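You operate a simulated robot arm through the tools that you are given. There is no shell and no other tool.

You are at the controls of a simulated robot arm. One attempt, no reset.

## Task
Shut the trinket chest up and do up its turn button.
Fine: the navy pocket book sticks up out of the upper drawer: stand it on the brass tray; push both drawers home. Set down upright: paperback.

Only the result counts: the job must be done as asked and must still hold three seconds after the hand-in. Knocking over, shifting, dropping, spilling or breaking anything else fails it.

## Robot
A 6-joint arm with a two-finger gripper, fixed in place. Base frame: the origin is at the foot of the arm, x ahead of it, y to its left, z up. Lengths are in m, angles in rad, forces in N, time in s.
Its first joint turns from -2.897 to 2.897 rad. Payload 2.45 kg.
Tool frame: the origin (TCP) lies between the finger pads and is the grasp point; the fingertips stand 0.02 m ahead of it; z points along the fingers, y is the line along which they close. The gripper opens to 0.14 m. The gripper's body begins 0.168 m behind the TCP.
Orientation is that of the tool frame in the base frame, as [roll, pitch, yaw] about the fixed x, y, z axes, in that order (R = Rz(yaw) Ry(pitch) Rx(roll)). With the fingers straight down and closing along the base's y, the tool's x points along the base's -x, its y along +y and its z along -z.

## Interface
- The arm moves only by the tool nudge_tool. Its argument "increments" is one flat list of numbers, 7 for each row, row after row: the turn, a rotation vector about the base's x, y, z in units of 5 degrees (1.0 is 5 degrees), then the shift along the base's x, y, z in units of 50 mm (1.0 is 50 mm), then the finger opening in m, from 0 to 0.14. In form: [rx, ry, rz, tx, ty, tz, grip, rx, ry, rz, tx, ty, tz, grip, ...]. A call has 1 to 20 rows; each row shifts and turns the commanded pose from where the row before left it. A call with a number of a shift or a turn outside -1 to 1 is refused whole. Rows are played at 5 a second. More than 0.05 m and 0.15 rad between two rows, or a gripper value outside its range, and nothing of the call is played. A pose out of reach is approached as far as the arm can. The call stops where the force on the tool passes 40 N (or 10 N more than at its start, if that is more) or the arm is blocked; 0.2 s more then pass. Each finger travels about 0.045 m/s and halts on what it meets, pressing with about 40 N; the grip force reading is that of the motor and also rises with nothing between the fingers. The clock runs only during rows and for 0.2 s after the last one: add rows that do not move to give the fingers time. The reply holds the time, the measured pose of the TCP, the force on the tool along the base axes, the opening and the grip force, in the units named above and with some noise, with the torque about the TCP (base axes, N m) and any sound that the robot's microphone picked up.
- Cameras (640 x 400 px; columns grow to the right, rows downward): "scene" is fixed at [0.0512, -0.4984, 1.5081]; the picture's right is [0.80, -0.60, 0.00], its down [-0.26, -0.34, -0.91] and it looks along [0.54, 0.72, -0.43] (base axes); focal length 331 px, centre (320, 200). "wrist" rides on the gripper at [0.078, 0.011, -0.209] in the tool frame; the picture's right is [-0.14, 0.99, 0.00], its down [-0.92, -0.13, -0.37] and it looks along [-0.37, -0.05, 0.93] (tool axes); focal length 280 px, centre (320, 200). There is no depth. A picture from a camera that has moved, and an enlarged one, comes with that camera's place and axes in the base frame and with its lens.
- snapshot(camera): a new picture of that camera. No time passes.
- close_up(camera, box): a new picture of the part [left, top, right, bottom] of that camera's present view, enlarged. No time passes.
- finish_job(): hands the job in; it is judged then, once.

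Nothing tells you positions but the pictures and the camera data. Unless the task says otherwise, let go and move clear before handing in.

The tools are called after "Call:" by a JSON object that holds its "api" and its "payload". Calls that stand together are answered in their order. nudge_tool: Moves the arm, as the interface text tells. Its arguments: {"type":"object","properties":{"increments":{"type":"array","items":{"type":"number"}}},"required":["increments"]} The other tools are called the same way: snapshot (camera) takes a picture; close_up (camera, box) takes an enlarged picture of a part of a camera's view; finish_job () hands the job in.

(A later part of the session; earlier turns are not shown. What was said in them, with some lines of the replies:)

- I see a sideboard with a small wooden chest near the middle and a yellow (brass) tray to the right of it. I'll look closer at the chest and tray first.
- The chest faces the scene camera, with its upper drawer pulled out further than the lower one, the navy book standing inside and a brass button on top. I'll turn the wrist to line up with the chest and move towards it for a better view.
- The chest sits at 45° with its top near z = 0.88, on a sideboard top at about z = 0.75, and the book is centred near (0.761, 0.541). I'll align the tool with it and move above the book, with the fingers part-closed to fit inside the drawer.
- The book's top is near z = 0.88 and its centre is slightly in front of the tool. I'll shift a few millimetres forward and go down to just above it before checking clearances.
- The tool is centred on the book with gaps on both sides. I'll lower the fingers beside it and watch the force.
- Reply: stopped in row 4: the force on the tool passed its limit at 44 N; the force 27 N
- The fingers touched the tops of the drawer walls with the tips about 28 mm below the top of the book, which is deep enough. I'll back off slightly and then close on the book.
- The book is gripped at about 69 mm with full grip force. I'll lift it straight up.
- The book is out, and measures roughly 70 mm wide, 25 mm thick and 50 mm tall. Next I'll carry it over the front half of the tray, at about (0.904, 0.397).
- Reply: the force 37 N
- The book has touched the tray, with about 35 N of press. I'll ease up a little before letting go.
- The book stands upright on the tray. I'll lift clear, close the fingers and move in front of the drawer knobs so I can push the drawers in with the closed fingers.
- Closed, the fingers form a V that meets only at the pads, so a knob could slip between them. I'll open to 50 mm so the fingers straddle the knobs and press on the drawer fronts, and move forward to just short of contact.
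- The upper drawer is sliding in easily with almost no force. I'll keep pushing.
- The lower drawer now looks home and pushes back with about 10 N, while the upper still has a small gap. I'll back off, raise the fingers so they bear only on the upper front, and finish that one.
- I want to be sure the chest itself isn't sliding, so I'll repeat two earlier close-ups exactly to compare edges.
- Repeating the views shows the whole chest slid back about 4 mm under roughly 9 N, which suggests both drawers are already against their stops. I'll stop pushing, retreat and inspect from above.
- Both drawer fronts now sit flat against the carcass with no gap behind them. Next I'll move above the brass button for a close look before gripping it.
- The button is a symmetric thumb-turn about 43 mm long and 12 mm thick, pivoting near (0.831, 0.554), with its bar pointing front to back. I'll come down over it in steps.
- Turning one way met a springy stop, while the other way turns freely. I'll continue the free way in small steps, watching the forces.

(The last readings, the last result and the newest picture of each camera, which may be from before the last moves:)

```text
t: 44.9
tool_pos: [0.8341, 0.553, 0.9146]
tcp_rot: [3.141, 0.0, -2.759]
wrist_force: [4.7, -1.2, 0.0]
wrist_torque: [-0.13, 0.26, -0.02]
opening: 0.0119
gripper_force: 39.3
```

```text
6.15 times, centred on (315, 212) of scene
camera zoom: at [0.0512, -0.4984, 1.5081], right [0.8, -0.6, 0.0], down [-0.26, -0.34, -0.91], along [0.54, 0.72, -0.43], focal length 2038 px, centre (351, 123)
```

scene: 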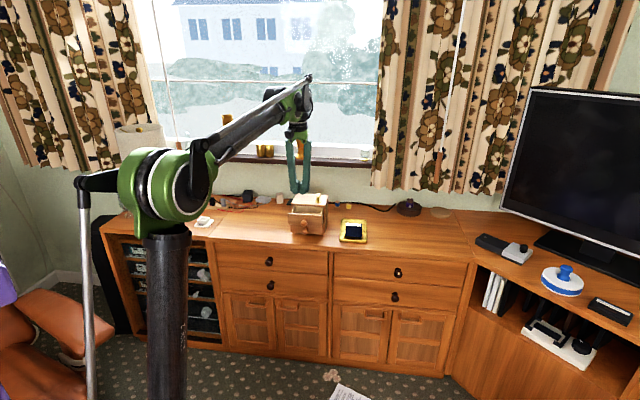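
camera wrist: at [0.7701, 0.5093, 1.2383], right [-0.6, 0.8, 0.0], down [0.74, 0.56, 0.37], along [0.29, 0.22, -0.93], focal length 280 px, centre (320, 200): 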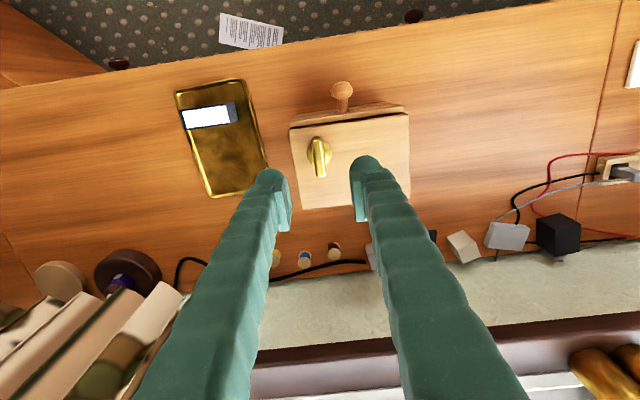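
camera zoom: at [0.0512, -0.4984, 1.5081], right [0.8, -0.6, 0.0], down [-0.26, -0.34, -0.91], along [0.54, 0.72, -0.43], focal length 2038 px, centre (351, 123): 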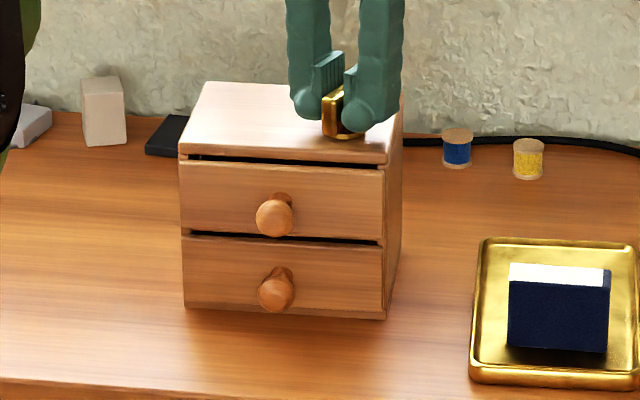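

Call:
{"api": "nudge_tool", "payload": {"increments": [0, 0, -0.8, 0.004, -0.006, 0, 0.008, 0, 0, -0.8, 0.002, -0.006, 0, 0.008, 0, 0, 0, 0, 0, 0, 0.008]}}

```text
t: 45.7
tool_pos: [0.8332, 0.5514, 0.9146]
tcp_rot: [3.14, -0.001, -2.899]
wrist_force: [2.9, 5.4, 0.0]
wrist_torque: [0.13, -0.15, 0.01]
opening: 0.012
gripper_force: 38.9
```

Call:
{"api": "nudge_tool", "payload": {"increments": [0, 0, -0.8, 0.004, 0.006, 0, 0.008, 0, 0, -0.8, 0.0, 0.0, 0, 0.008, 0, 0, 0, 0, 0, 0, 0.008]}}

```text
t: 46.5
tool_pos: [0.8367, 0.5528, 0.9153]
tcp_rot: [3.14, -0.001, -3.04]
wrist_force: [-0.7, 2.6, -0.5]
wrist_torque: [-0.04, 0.02, 0.02]
opening: 0.0117
gripper_force: 38.8
```

Call:
{"api": "nudge_tool", "payload": {"increments": [0, 0, -0.8, 0, 0.002, 0, 0.008, 0, 0, -0.8, 0.0, 0.0, 0, 0.008, 0, 0, 0, 0, 0, 0, 0.008]}}

Call:
{"api": "close_up", "payload": {"camera": "scene", "box": [280, 180, 350, 245]}}

Call:
{"api": "close_up", "payload": {"camera": "wrist", "box": [240, 110, 400, 250]}}

```text
t: 47.3
tool_pos: [0.835, 0.5521, 0.9148]
tcp_rot: [3.141, -0.001, 3.104]
wrist_force: [0.4, -0.1, 0.0]
wrist_torque: [0.01, -0.02, 0.0]
opening: 0.0118
gripper_force: 38.7
```

```text
6.15 times, centred on (315, 212) of scene
camera zoom: at [0.0512, -0.4984, 1.5081], right [0.8, -0.6, 0.0], down [-0.26, -0.34, -0.91], along [0.54, 0.72, -0.43], focal length 2038 px, centre (351, 123)
```

zoom: 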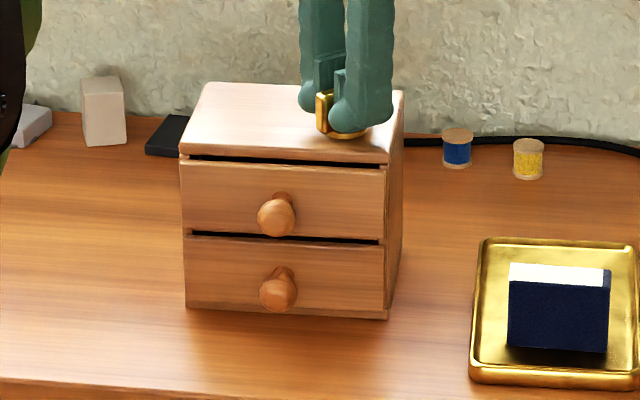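

```text
2.86 times, centred on (320, 180) of wrist
camera zoom: at [0.7555, 0.5664, 1.1233], right [0.17, 0.98, 0.0], down [0.92, -0.16, 0.37], along [0.36, -0.06, -0.93], focal length 801 px, centre (320, 257)
```

zoom: 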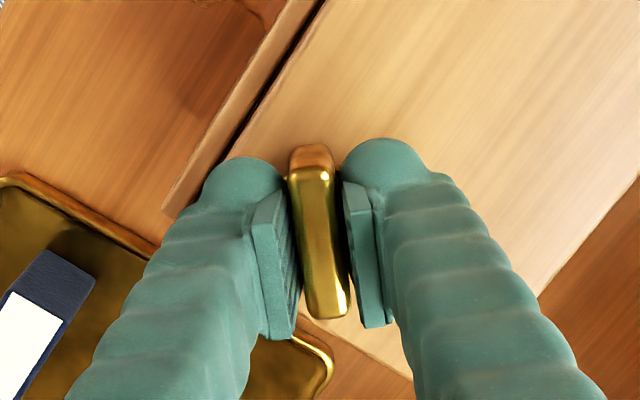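

Call:
{"api": "nudge_tool", "payload": {"increments": [0, 0, -0.8, 0, 0, 0, 0.008, 0, 0, -0.8, 0.0, 0.0, 0, 0.008, 0, 0, 0, 0, 0, 0, 0.008]}}

Call:
{"api": "nudge_tool", "payload": {"increments": [0, 0, -0.8, 0, 0, 0, 0.008, 0, 0, -0.8, 0.0, 0.0, 0, 0.008, 0, 0, 0, 0, 0, 0, 0.008]}}

```text
t: 48.1
tool_pos: [0.8356, 0.5515, 0.9145]
tcp_rot: [3.141, 0.001, 2.963]
wrist_force: [-0.2, 0.6, -0.1]
wrist_torque: [0.03, -0.02, 0.01]
opening: 0.0117
gripper_force: 38.7
```

```text
t: 48.9
tool_pos: [0.8353, 0.5513, 0.9148]
tcp_rot: [3.141, 0.0, 2.822]
wrist_force: [-0.8, 0.9, 0.2]
wrist_torque: [-0.01, 0.03, 0.03]
opening: 0.0116
gripper_force: 39.0
```

Call:
{"api": "nudge_tool", "payload": {"increments": [0, 0, -0.8, 0, 0, 0, 0.008, 0, 0, -0.8, 0.0, 0.0, 0, 0.008, 0, 0, 0, 0, 0, 0, 0.008]}}

Call:
{"api": "nudge_tool", "payload": {"increments": [0, 0, -0.8, 0, 0, 0, 0.008, 0, 0, -0.6, 0.0, 0.0, 0, 0.008, 0, 0, 0, 0, 0, 0, 0.008]}}

Call:
{"api": "close_up", "payload": {"camera": "scene", "box": [280, 180, 350, 245]}}

Call:
{"api": "close_up", "payload": {"camera": "wrist", "box": [200, 90, 440, 270]}}

```text
t: 49.7
tool_pos: [0.8354, 0.5522, 0.9142]
tcp_rot: [3.141, 0.0, 2.685]
wrist_force: [0.8, -2.6, 0.3]
wrist_torque: [0.0, 0.11, 0.02]
opening: 0.0117
gripper_force: 38.7
```

```text
t: 50.5
tool_pos: [0.8356, 0.5514, 0.9149]
tcp_rot: [-3.14, 0.0, 2.563]
wrist_force: [6.5, -0.7, -0.8]
wrist_torque: [-0.04, -0.09, 0.0]
opening: 0.0117
gripper_force: 38.9
```

```text
6.15 times, centred on (315, 212) of scene
camera zoom: at [0.0512, -0.4984, 1.5081], right [0.8, -0.6, 0.0], down [-0.26, -0.34, -0.91], along [0.54, 0.72, -0.43], focal length 2038 px, centre (351, 123)
```

zoom: 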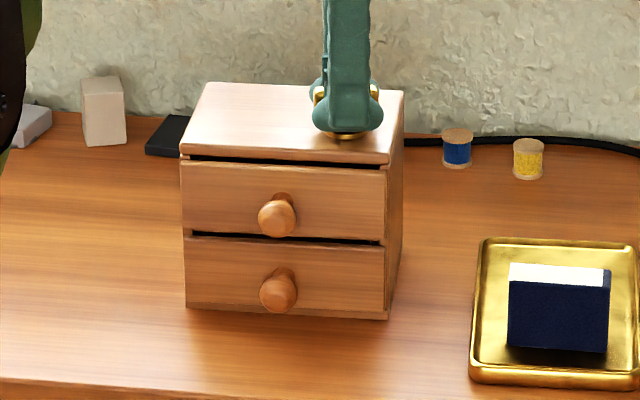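

```text
2.22 times, centred on (320, 180) of wrist
camera zoom: at [0.7738, 0.6039, 1.123], right [0.66, 0.75, 0.0], down [0.7, -0.61, 0.37], along [0.28, -0.24, -0.93], focal length 623 px, centre (320, 244)
```

zoom: 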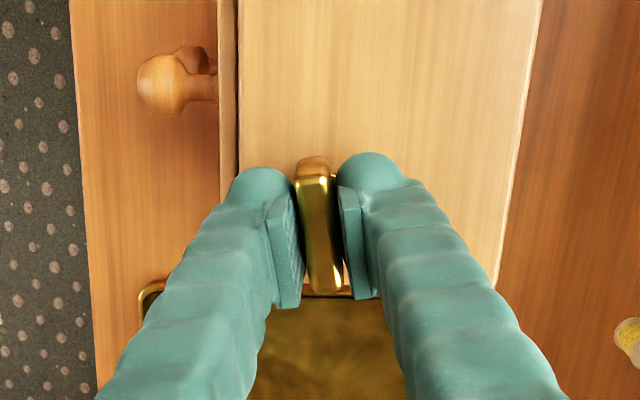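

Call:
{"api": "nudge_tool", "payload": {"increments": [0, 0, -0.8, 0.006, 0, 0, 0.008, 0, 0, -0.6, 0, 0, 0, 0.008, 0, 0, 0, 0, 0, 0, 0.008]}}

Call:
{"api": "nudge_tool", "payload": {"increments": [0, 0, -0.4, 0, 0, 0, 0.008, 0, 0, 0, 0, 0, 0, 0.008]}}

```text
t: 51.3
tool_pos: [0.8345, 0.551, 0.9153]
tcp_rot: [-3.142, 0.0, 2.44]
wrist_force: [7.1, -0.6, -0.2]
wrist_torque: [-0.05, -0.13, -0.01]
opening: 0.0122
gripper_force: 38.7
```

```text
t: 51.9
tool_pos: [0.8343, 0.552, 0.915]
tcp_rot: [3.142, -0.001, 2.408]
wrist_force: [0.4, -4.4, 0.5]
wrist_torque: [-0.12, -0.05, -0.02]
opening: 0.0118
gripper_force: 39.1
```

Call:
{"api": "nudge_tool", "payload": {"increments": [0, 0, -0.4, 0, -0.003, 0, 0.008, 0, 0, 0, 0, 0, 0, 0.008]}}

Call:
{"api": "nudge_tool", "payload": {"increments": [0, 0, -0.4, 0, 0, 0, 0.008, 0, 0, 0, 0, 0, 0, 0.008]}}

```text
t: 52.5
tool_pos: [0.8349, 0.5524, 0.9155]
tcp_rot: [-3.14, 0.0, 2.371]
wrist_force: [-0.4, -4.0, 0.7]
wrist_torque: [0.07, 0.12, 0.11]
opening: 0.0119
gripper_force: 38.6
```

```text
t: 53.1
tool_pos: [0.8343, 0.554, 0.9148]
tcp_rot: [3.141, 0.001, 2.337]
wrist_force: [-5.4, 1.5, 0.0]
wrist_torque: [0.42, 0.31, 0.34]
opening: 0.0119
gripper_force: 38.5
```

The button met a stop at about 90°, which should be its done-up position. I'll relax the strain slightly, open the fingers and lift off.

Call:
{"api": "nudge_tool", "payload": {"increments": [0, 0, 0.15, -0.004, 0, 0, 0.008, 0, 0, 0, 0, 0, 0, 0.008]}}

Call:
{"api": "nudge_tool", "payload": {"increments": [0, 0, 0, 0, 0, 0, 0.016, 0, 0, 0, 0, 0, 0, 0.03, 0, 0, 0, 0, 0, 0, 0.05, 0, 0, 0, 0, 0, 0, 0.05, 0, 0, 0, 0, 0, 0, 0.05]}}

Call:
{"api": "close_up", "payload": {"camera": "wrist", "box": [200, 90, 440, 270]}}

Call:
{"api": "close_up", "payload": {"camera": "scene", "box": [280, 180, 350, 245]}}

```text
t: 53.7
tool_pos: [0.8352, 0.5517, 0.9149]
tcp_rot: [3.141, 0.0, 2.349]
wrist_force: [0.0, 2.6, 0.6]
wrist_torque: [0.07, 0.07, 0.17]
opening: 0.0119
gripper_force: 38.7
```

```text
t: 54.9
tool_pos: [0.8331, 0.5528, 0.9147]
tcp_rot: [-3.141, 0.0, 2.351]
wrist_force: [0.3, -0.3, -1.0]
wrist_torque: [-0.02, 0.0, -0.01]
opening: 0.0499
gripper_force: 0.1
```

```text
2.22 times, centred on (320, 180) of wrist
camera zoom: at [0.7854, 0.616, 1.1239], right [0.8, 0.6, 0.0], down [0.56, -0.74, 0.37], along [0.22, -0.3, -0.93], focal length 623 px, centre (320, 244)
```

zoom: 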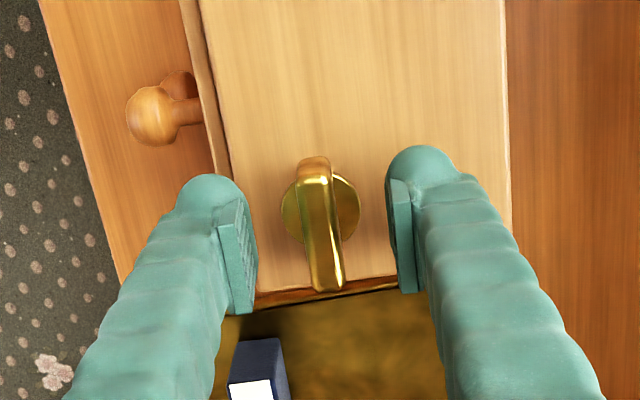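

```text
6.15 times, centred on (315, 212) of scene
camera zoom: at [0.0512, -0.4984, 1.5081], right [0.8, -0.6, 0.0], down [-0.26, -0.34, -0.91], along [0.54, 0.72, -0.43], focal length 2038 px, centre (351, 123)
```

zoom: 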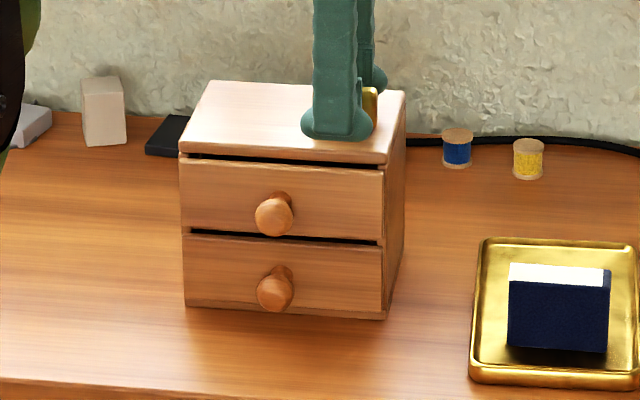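

Call:
{"api": "nudge_tool", "payload": {"increments": [0, 0, 0, 0, 0, 0.6, 0.05, 0, 0, 0, 0, 0, 0.9, 0.05, 0, 0, 0, 0, 0, 0.9, 0.05, 0, 0, 0, -0.5, -0.5, 0.5, 0.05, 0, 0, 0, -0.6, -0.6, 0, 0.05, 0, 0, 0, -0.6, -0.6, 0, 0.05, 0, 0, 0, -0.6, -0.6, 0, 0.05, 0, 0, 0, -0.6, -0.6, 0, 0.05, 0, 0, 0, 0, 0, 0, 0.05]}}

Call:
{"api": "snapshot", "payload": {"camera": "scene"}}

Call:
{"api": "close_up", "payload": {"camera": "scene", "box": [280, 180, 350, 245]}}

Call:
{"api": "snapshot", "payload": {"camera": "wrist"}}

```text
t: 56.9
tool_pos: [0.6896, 0.4073, 1.0587]
tcp_rot: [-3.142, 0.0, 2.349]
wrist_force: [0.5, 0.8, -0.7]
wrist_torque: [-0.03, -0.01, 0.01]
opening: 0.05
gripper_force: 0.1
```

```text
taken
```

scene: 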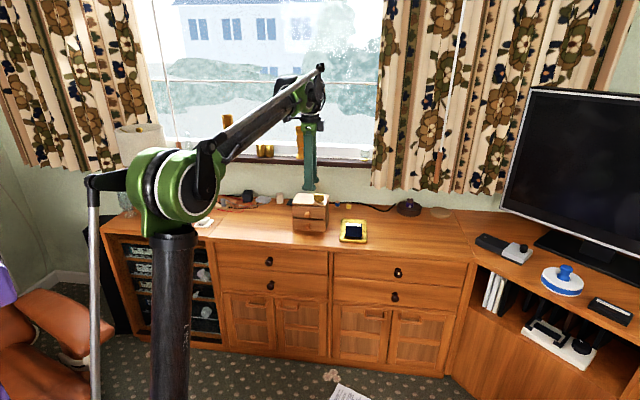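

```text
6.15 times, centred on (315, 212) of scene
camera zoom: at [0.0512, -0.4984, 1.5081], right [0.8, -0.6, 0.0], down [-0.26, -0.34, -0.91], along [0.54, 0.72, -0.43], focal length 2038 px, centre (351, 123)
```

zoom: 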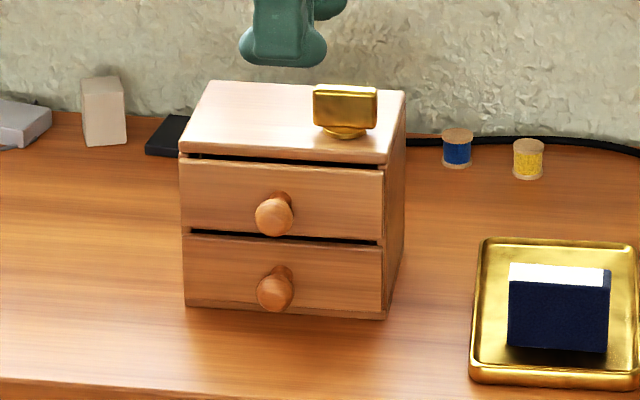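

```text
taken
camera wrist: at [0.6406, 0.4711, 1.2684], right [0.8, 0.6, 0.0], down [0.56, -0.74, 0.37], along [0.22, -0.3, -0.93], focal length 280 px, centre (320, 200)
```

wrist: 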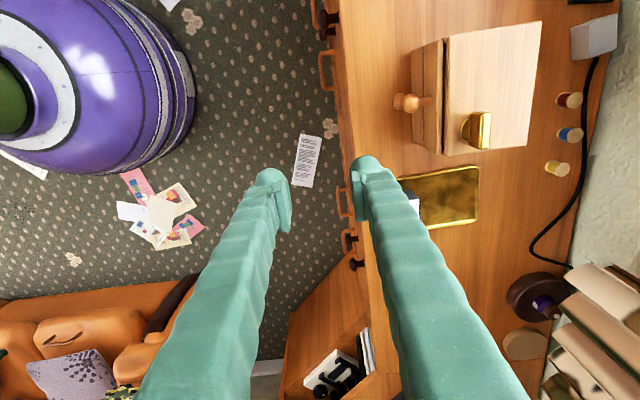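

Call:
{"api": "close_up", "payload": {"camera": "wrist", "box": [390, 15, 560, 165]}}

Call:
{"api": "close_up", "payload": {"camera": "wrist", "box": [400, 100, 470, 165]}}

Call:
{"api": "close_up", "payload": {"camera": "scene", "box": [312, 195, 332, 236]}}

Call:
{"api": "close_up", "payload": {"camera": "scene", "box": [296, 195, 330, 220]}}

```text
2.67 times, centred on (475, 90) of wrist
camera zoom: at [0.6406, 0.4711, 1.2684], right [0.8, 0.6, 0.0], down [0.56, -0.74, 0.37], along [0.22, -0.3, -0.93], focal length 748 px, centre (-93, 493)
```

zoom: 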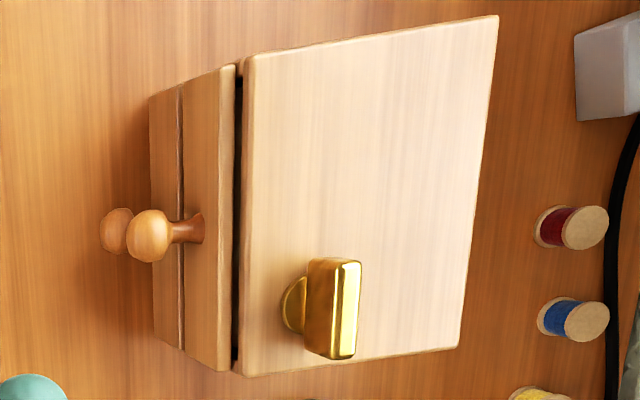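

```text
6.15 times, centred on (435, 132) of wrist
camera zoom: at [0.6406, 0.4711, 1.2684], right [0.8, 0.6, 0.0], down [0.56, -0.74, 0.37], along [0.22, -0.3, -0.93], focal length 1726 px, centre (-388, 615)
```

zoom: 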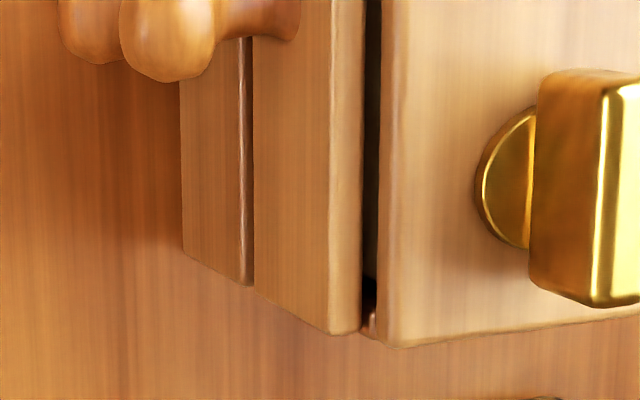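

```text
9.76 times, centred on (322, 216) of scene
camera zoom: at [0.0512, -0.4984, 1.5081], right [0.8, -0.6, 0.0], down [-0.26, -0.34, -0.91], along [0.54, 0.72, -0.43], focal length 3231 px, centre (300, 49)
```

zoom: 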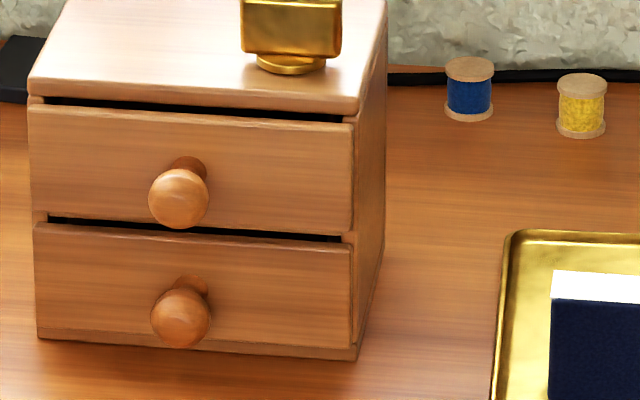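

```text
16.00 times, centred on (313, 208) of scene
camera zoom: at [0.0512, -0.4984, 1.5081], right [0.8, -0.6, 0.0], down [-0.26, -0.34, -0.91], along [0.54, 0.72, -0.43], focal length 5299 px, centre (432, 80)
```

zoom: 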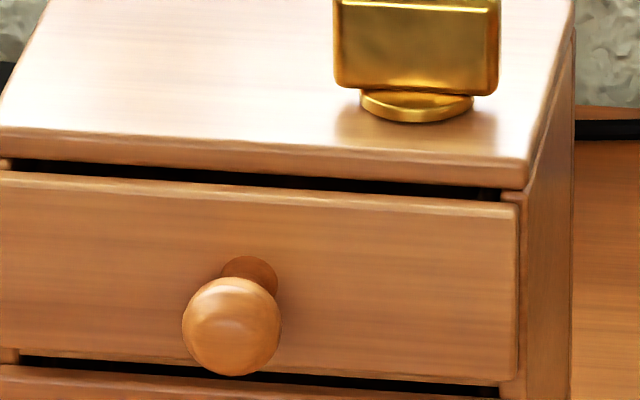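

The button bar now lies parallel to the front at its stop. Before handing in, I want to check from directly above that the drawer fronts really sit fully home.

Call:
{"api": "nudge_tool", "payload": {"increments": [0, 0, 0, 0.68, 0.44, 0, 0.05, 0, 0, 0, 0.68, 0.44, 0, 0.05, 0, 0, 0, 0.68, 0.44, 0, 0.05, 0, 0, 0, 0.68, 0.44, 0, 0.05, 0, 0, 0, 0, 0, -0.7, 0.05, 0, 0, 0, 0, 0, -0.7, 0.05, 0, 0, 0, 0, 0, 0, 0.05]}}

Call:
{"api": "snapshot", "payload": {"camera": "wrist"}}

Call:
{"api": "close_up", "payload": {"camera": "wrist", "box": [270, 20, 400, 150]}}

```text
t: 58.5
tool_pos: [0.8249, 0.4972, 0.9914]
tcp_rot: [-3.14, 0.0, 2.349]
wrist_force: [-0.5, 0.0, -1.3]
wrist_torque: [0.02, 0.02, 0.0]
opening: 0.05
gripper_force: 0.1
```

```text
taken
camera wrist: at [0.7769, 0.56, 1.1991], right [0.8, 0.6, 0.0], down [0.56, -0.75, 0.37], along [0.22, -0.3, -0.93], focal length 280 px, centre (320, 200)
```

wrist: 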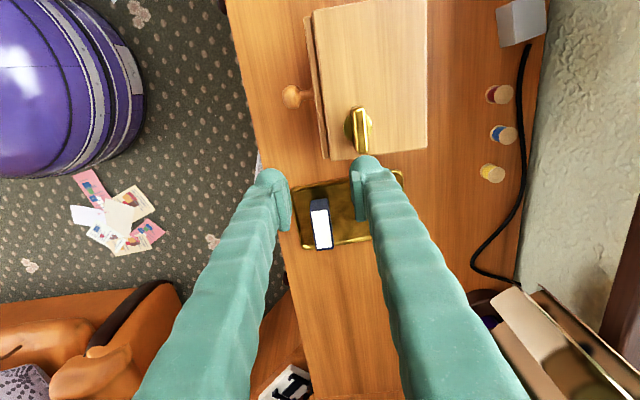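

```text
3.08 times, centred on (335, 85) of wrist
camera zoom: at [0.7769, 0.56, 1.1991], right [0.8, 0.6, 0.0], down [0.56, -0.75, 0.37], along [0.22, -0.3, -0.93], focal length 863 px, centre (274, 554)
```

zoom: 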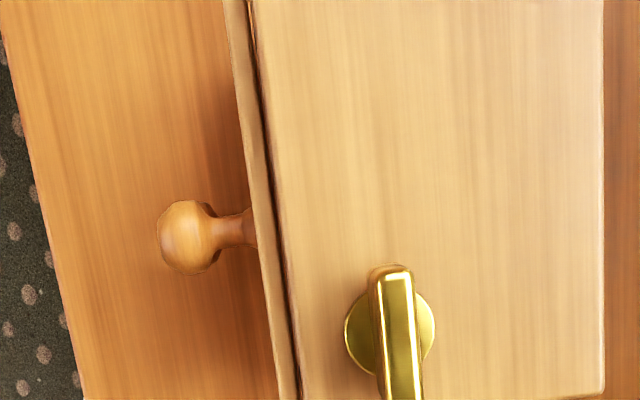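

Call:
{"api": "close_up", "payload": {"camera": "wrist", "box": [300, 80, 340, 110]}}

Call:
{"api": "close_up", "payload": {"camera": "wrist", "box": [305, 130, 345, 165]}}

Call:
{"api": "close_up", "payload": {"camera": "wrist", "box": [295, 0, 335, 30]}}

```text
13.33 times, centred on (320, 95) of wrist
camera zoom: at [0.7769, 0.56, 1.1991], right [0.8, 0.6, 0.0], down [0.56, -0.75, 0.37], along [0.22, -0.3, -0.93], focal length 3738 px, centre (320, 1600)
```

zoom: 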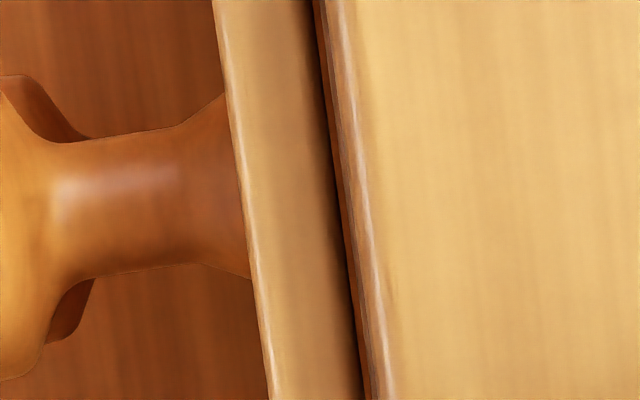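

```text
11.43 times, centred on (325, 148) of wrist
camera zoom: at [0.7769, 0.56, 1.1991], right [0.8, 0.6, 0.0], down [0.56, -0.75, 0.37], along [0.22, -0.3, -0.93], focal length 3204 px, centre (263, 800)
```

zoom: 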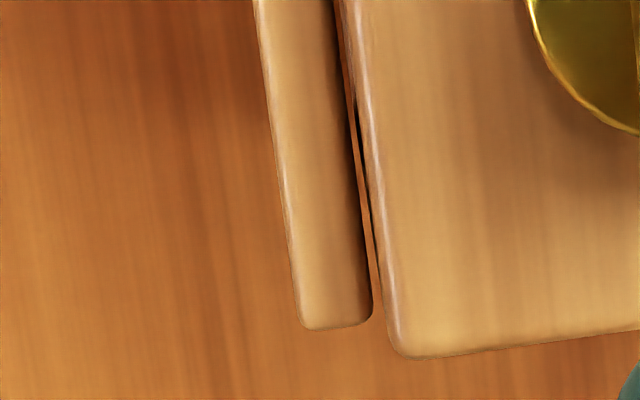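

```text
13.33 times, centred on (315, 15) of wrist
camera zoom: at [0.7769, 0.56, 1.1991], right [0.8, 0.6, 0.0], down [0.56, -0.75, 0.37], along [0.22, -0.3, -0.93], focal length 3738 px, centre (387, 2667)
```

zoom: 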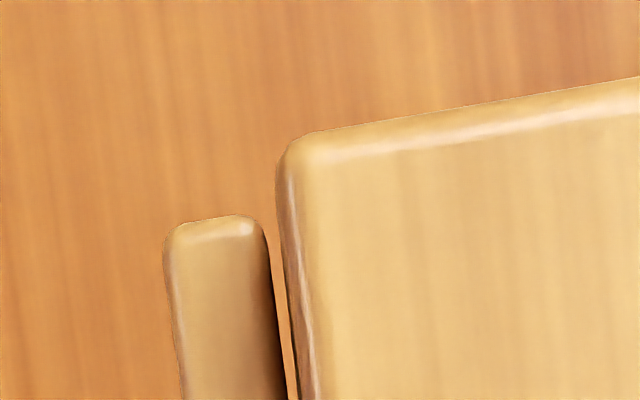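

Call:
{"api": "nudge_tool", "payload": {"increments": [0, 0, 0, 0, 0, 0.9, 0.05, 0, 0, 0, 0, 0, 0.9, 0.05, 0, 0, 0, -0.6, -0.4, 0.5, 0.05, 0, 0, 0, -0.7, -0.5, 0.4, 0.05, 0, 0, 0, -0.7, -0.5, 0.4, 0.05, 0, 0, 0, -0.7, -0.5, 0.3, 0.05, 0, 0, 0, -0.7, -0.5, 0, 0.05, 0, 0, 0, -0.7, -0.5, 0, 0.05, 0, 0, 0, 0, 0, 0, 0.05]}}

Call:
{"api": "close_up", "payload": {"camera": "scene", "box": [308, 188, 332, 206]}}

Call:
{"api": "close_up", "payload": {"camera": "scene", "box": [288, 190, 328, 215]}}

Call:
{"api": "close_up", "payload": {"camera": "scene", "box": [160, 170, 480, 370]}}

Call:
{"api": "close_up", "payload": {"camera": "scene", "box": [330, 210, 378, 246]}}

```text
t: 60.5
tool_pos: [0.6182, 0.3503, 1.1609]
tcp_rot: [3.141, 0.001, 2.348]
wrist_force: [0.2, 0.0, 0.4]
wrist_torque: [-0.01, -0.02, -0.01]
opening: 0.0501
gripper_force: 0.0
```

```text
16.00 times, centred on (320, 197) of scene
camera zoom: at [0.0512, -0.4984, 1.5081], right [0.8, -0.6, 0.0], down [-0.26, -0.34, -0.91], along [0.54, 0.72, -0.43], focal length 5299 px, centre (320, 248)
```

zoom: 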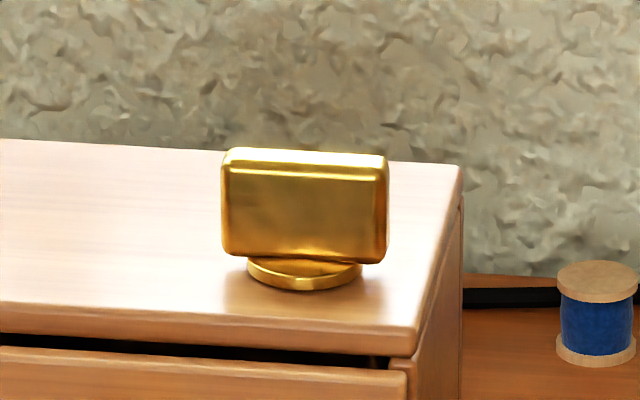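

```text
16.00 times, centred on (308, 202) of scene
camera zoom: at [0.0512, -0.4984, 1.5081], right [0.8, -0.6, 0.0], down [-0.26, -0.34, -0.91], along [0.54, 0.72, -0.43], focal length 5299 px, centre (512, 160)
```

zoom: 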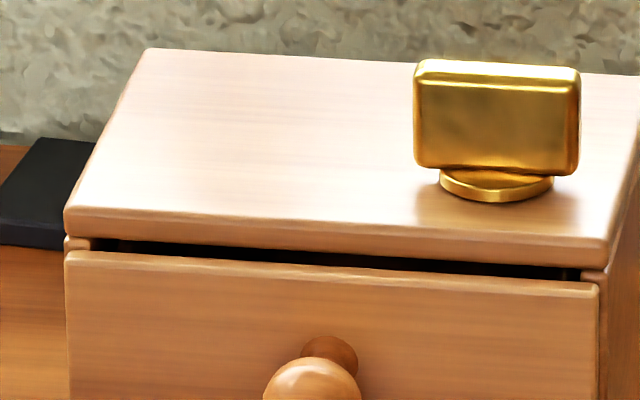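

```text
2.00 times, centred on (320, 270) of scene
camera zoom: at [0.0512, -0.4984, 1.5081], right [0.8, -0.6, 0.0], down [-0.26, -0.34, -0.91], along [0.54, 0.72, -0.43], focal length 662 px, centre (320, 60)
```

zoom: 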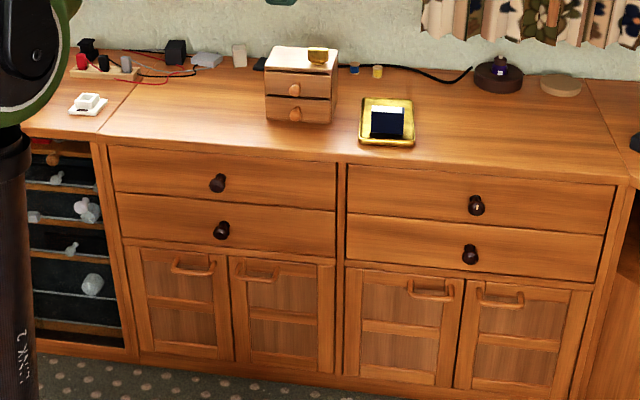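

```text
11.11 times, centred on (354, 228) of scene
camera zoom: at [0.0512, -0.4984, 1.5081], right [0.8, -0.6, 0.0], down [-0.26, -0.34, -0.91], along [0.54, 0.72, -0.43], focal length 3680 px, centre (-58, -111)
```

zoom: 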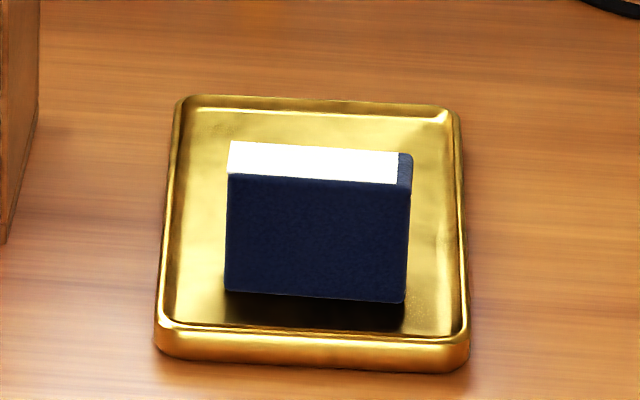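

The result checks out:
- **Book:** it stands upright on the tray, and the tray has not moved.
- **Drawers:** both are against their stops, with roughly a millimetre between the drawer front and the chest top seen from above.
- **Button:** the bar is turned 90° to its stop.
- **Chest:** it slid about 3–4 mm in all while I pushed the drawers and turned the button.

The arm is clear and holding nothing, so I'm handing in.

Call:
{"api": "finish_job", "payload": {}}

```text
The job is handed in.
```

I've handed the job in: the chest is shut and its turn button is done up. No verdict came back, so this rests on my last pictures and force readings.

- **Book:** the navy pocket book stands upright inside the rim of the brass tray. The tray did not move.
- **Drawers:** both are pushed in to their stops. Seen from above, about 1–2 mm shows between the upper drawer front and the chest's top board, which looks like the chest's own clearance.
- **Turn button:** it turned freely one way only and met a stop at about 90°, so I took that as done up. Its bar now lies parallel to the drawer fronts. Nothing on the chest marks which position is closed.
- **Chest position:** the chest slid about 3–4 mm back and to its right while I pushed the drawers and turned the button. I left it there rather than risk pushing it back.

I saw nothing else disturbed, and the arm was clear and holding nothing at hand-in.
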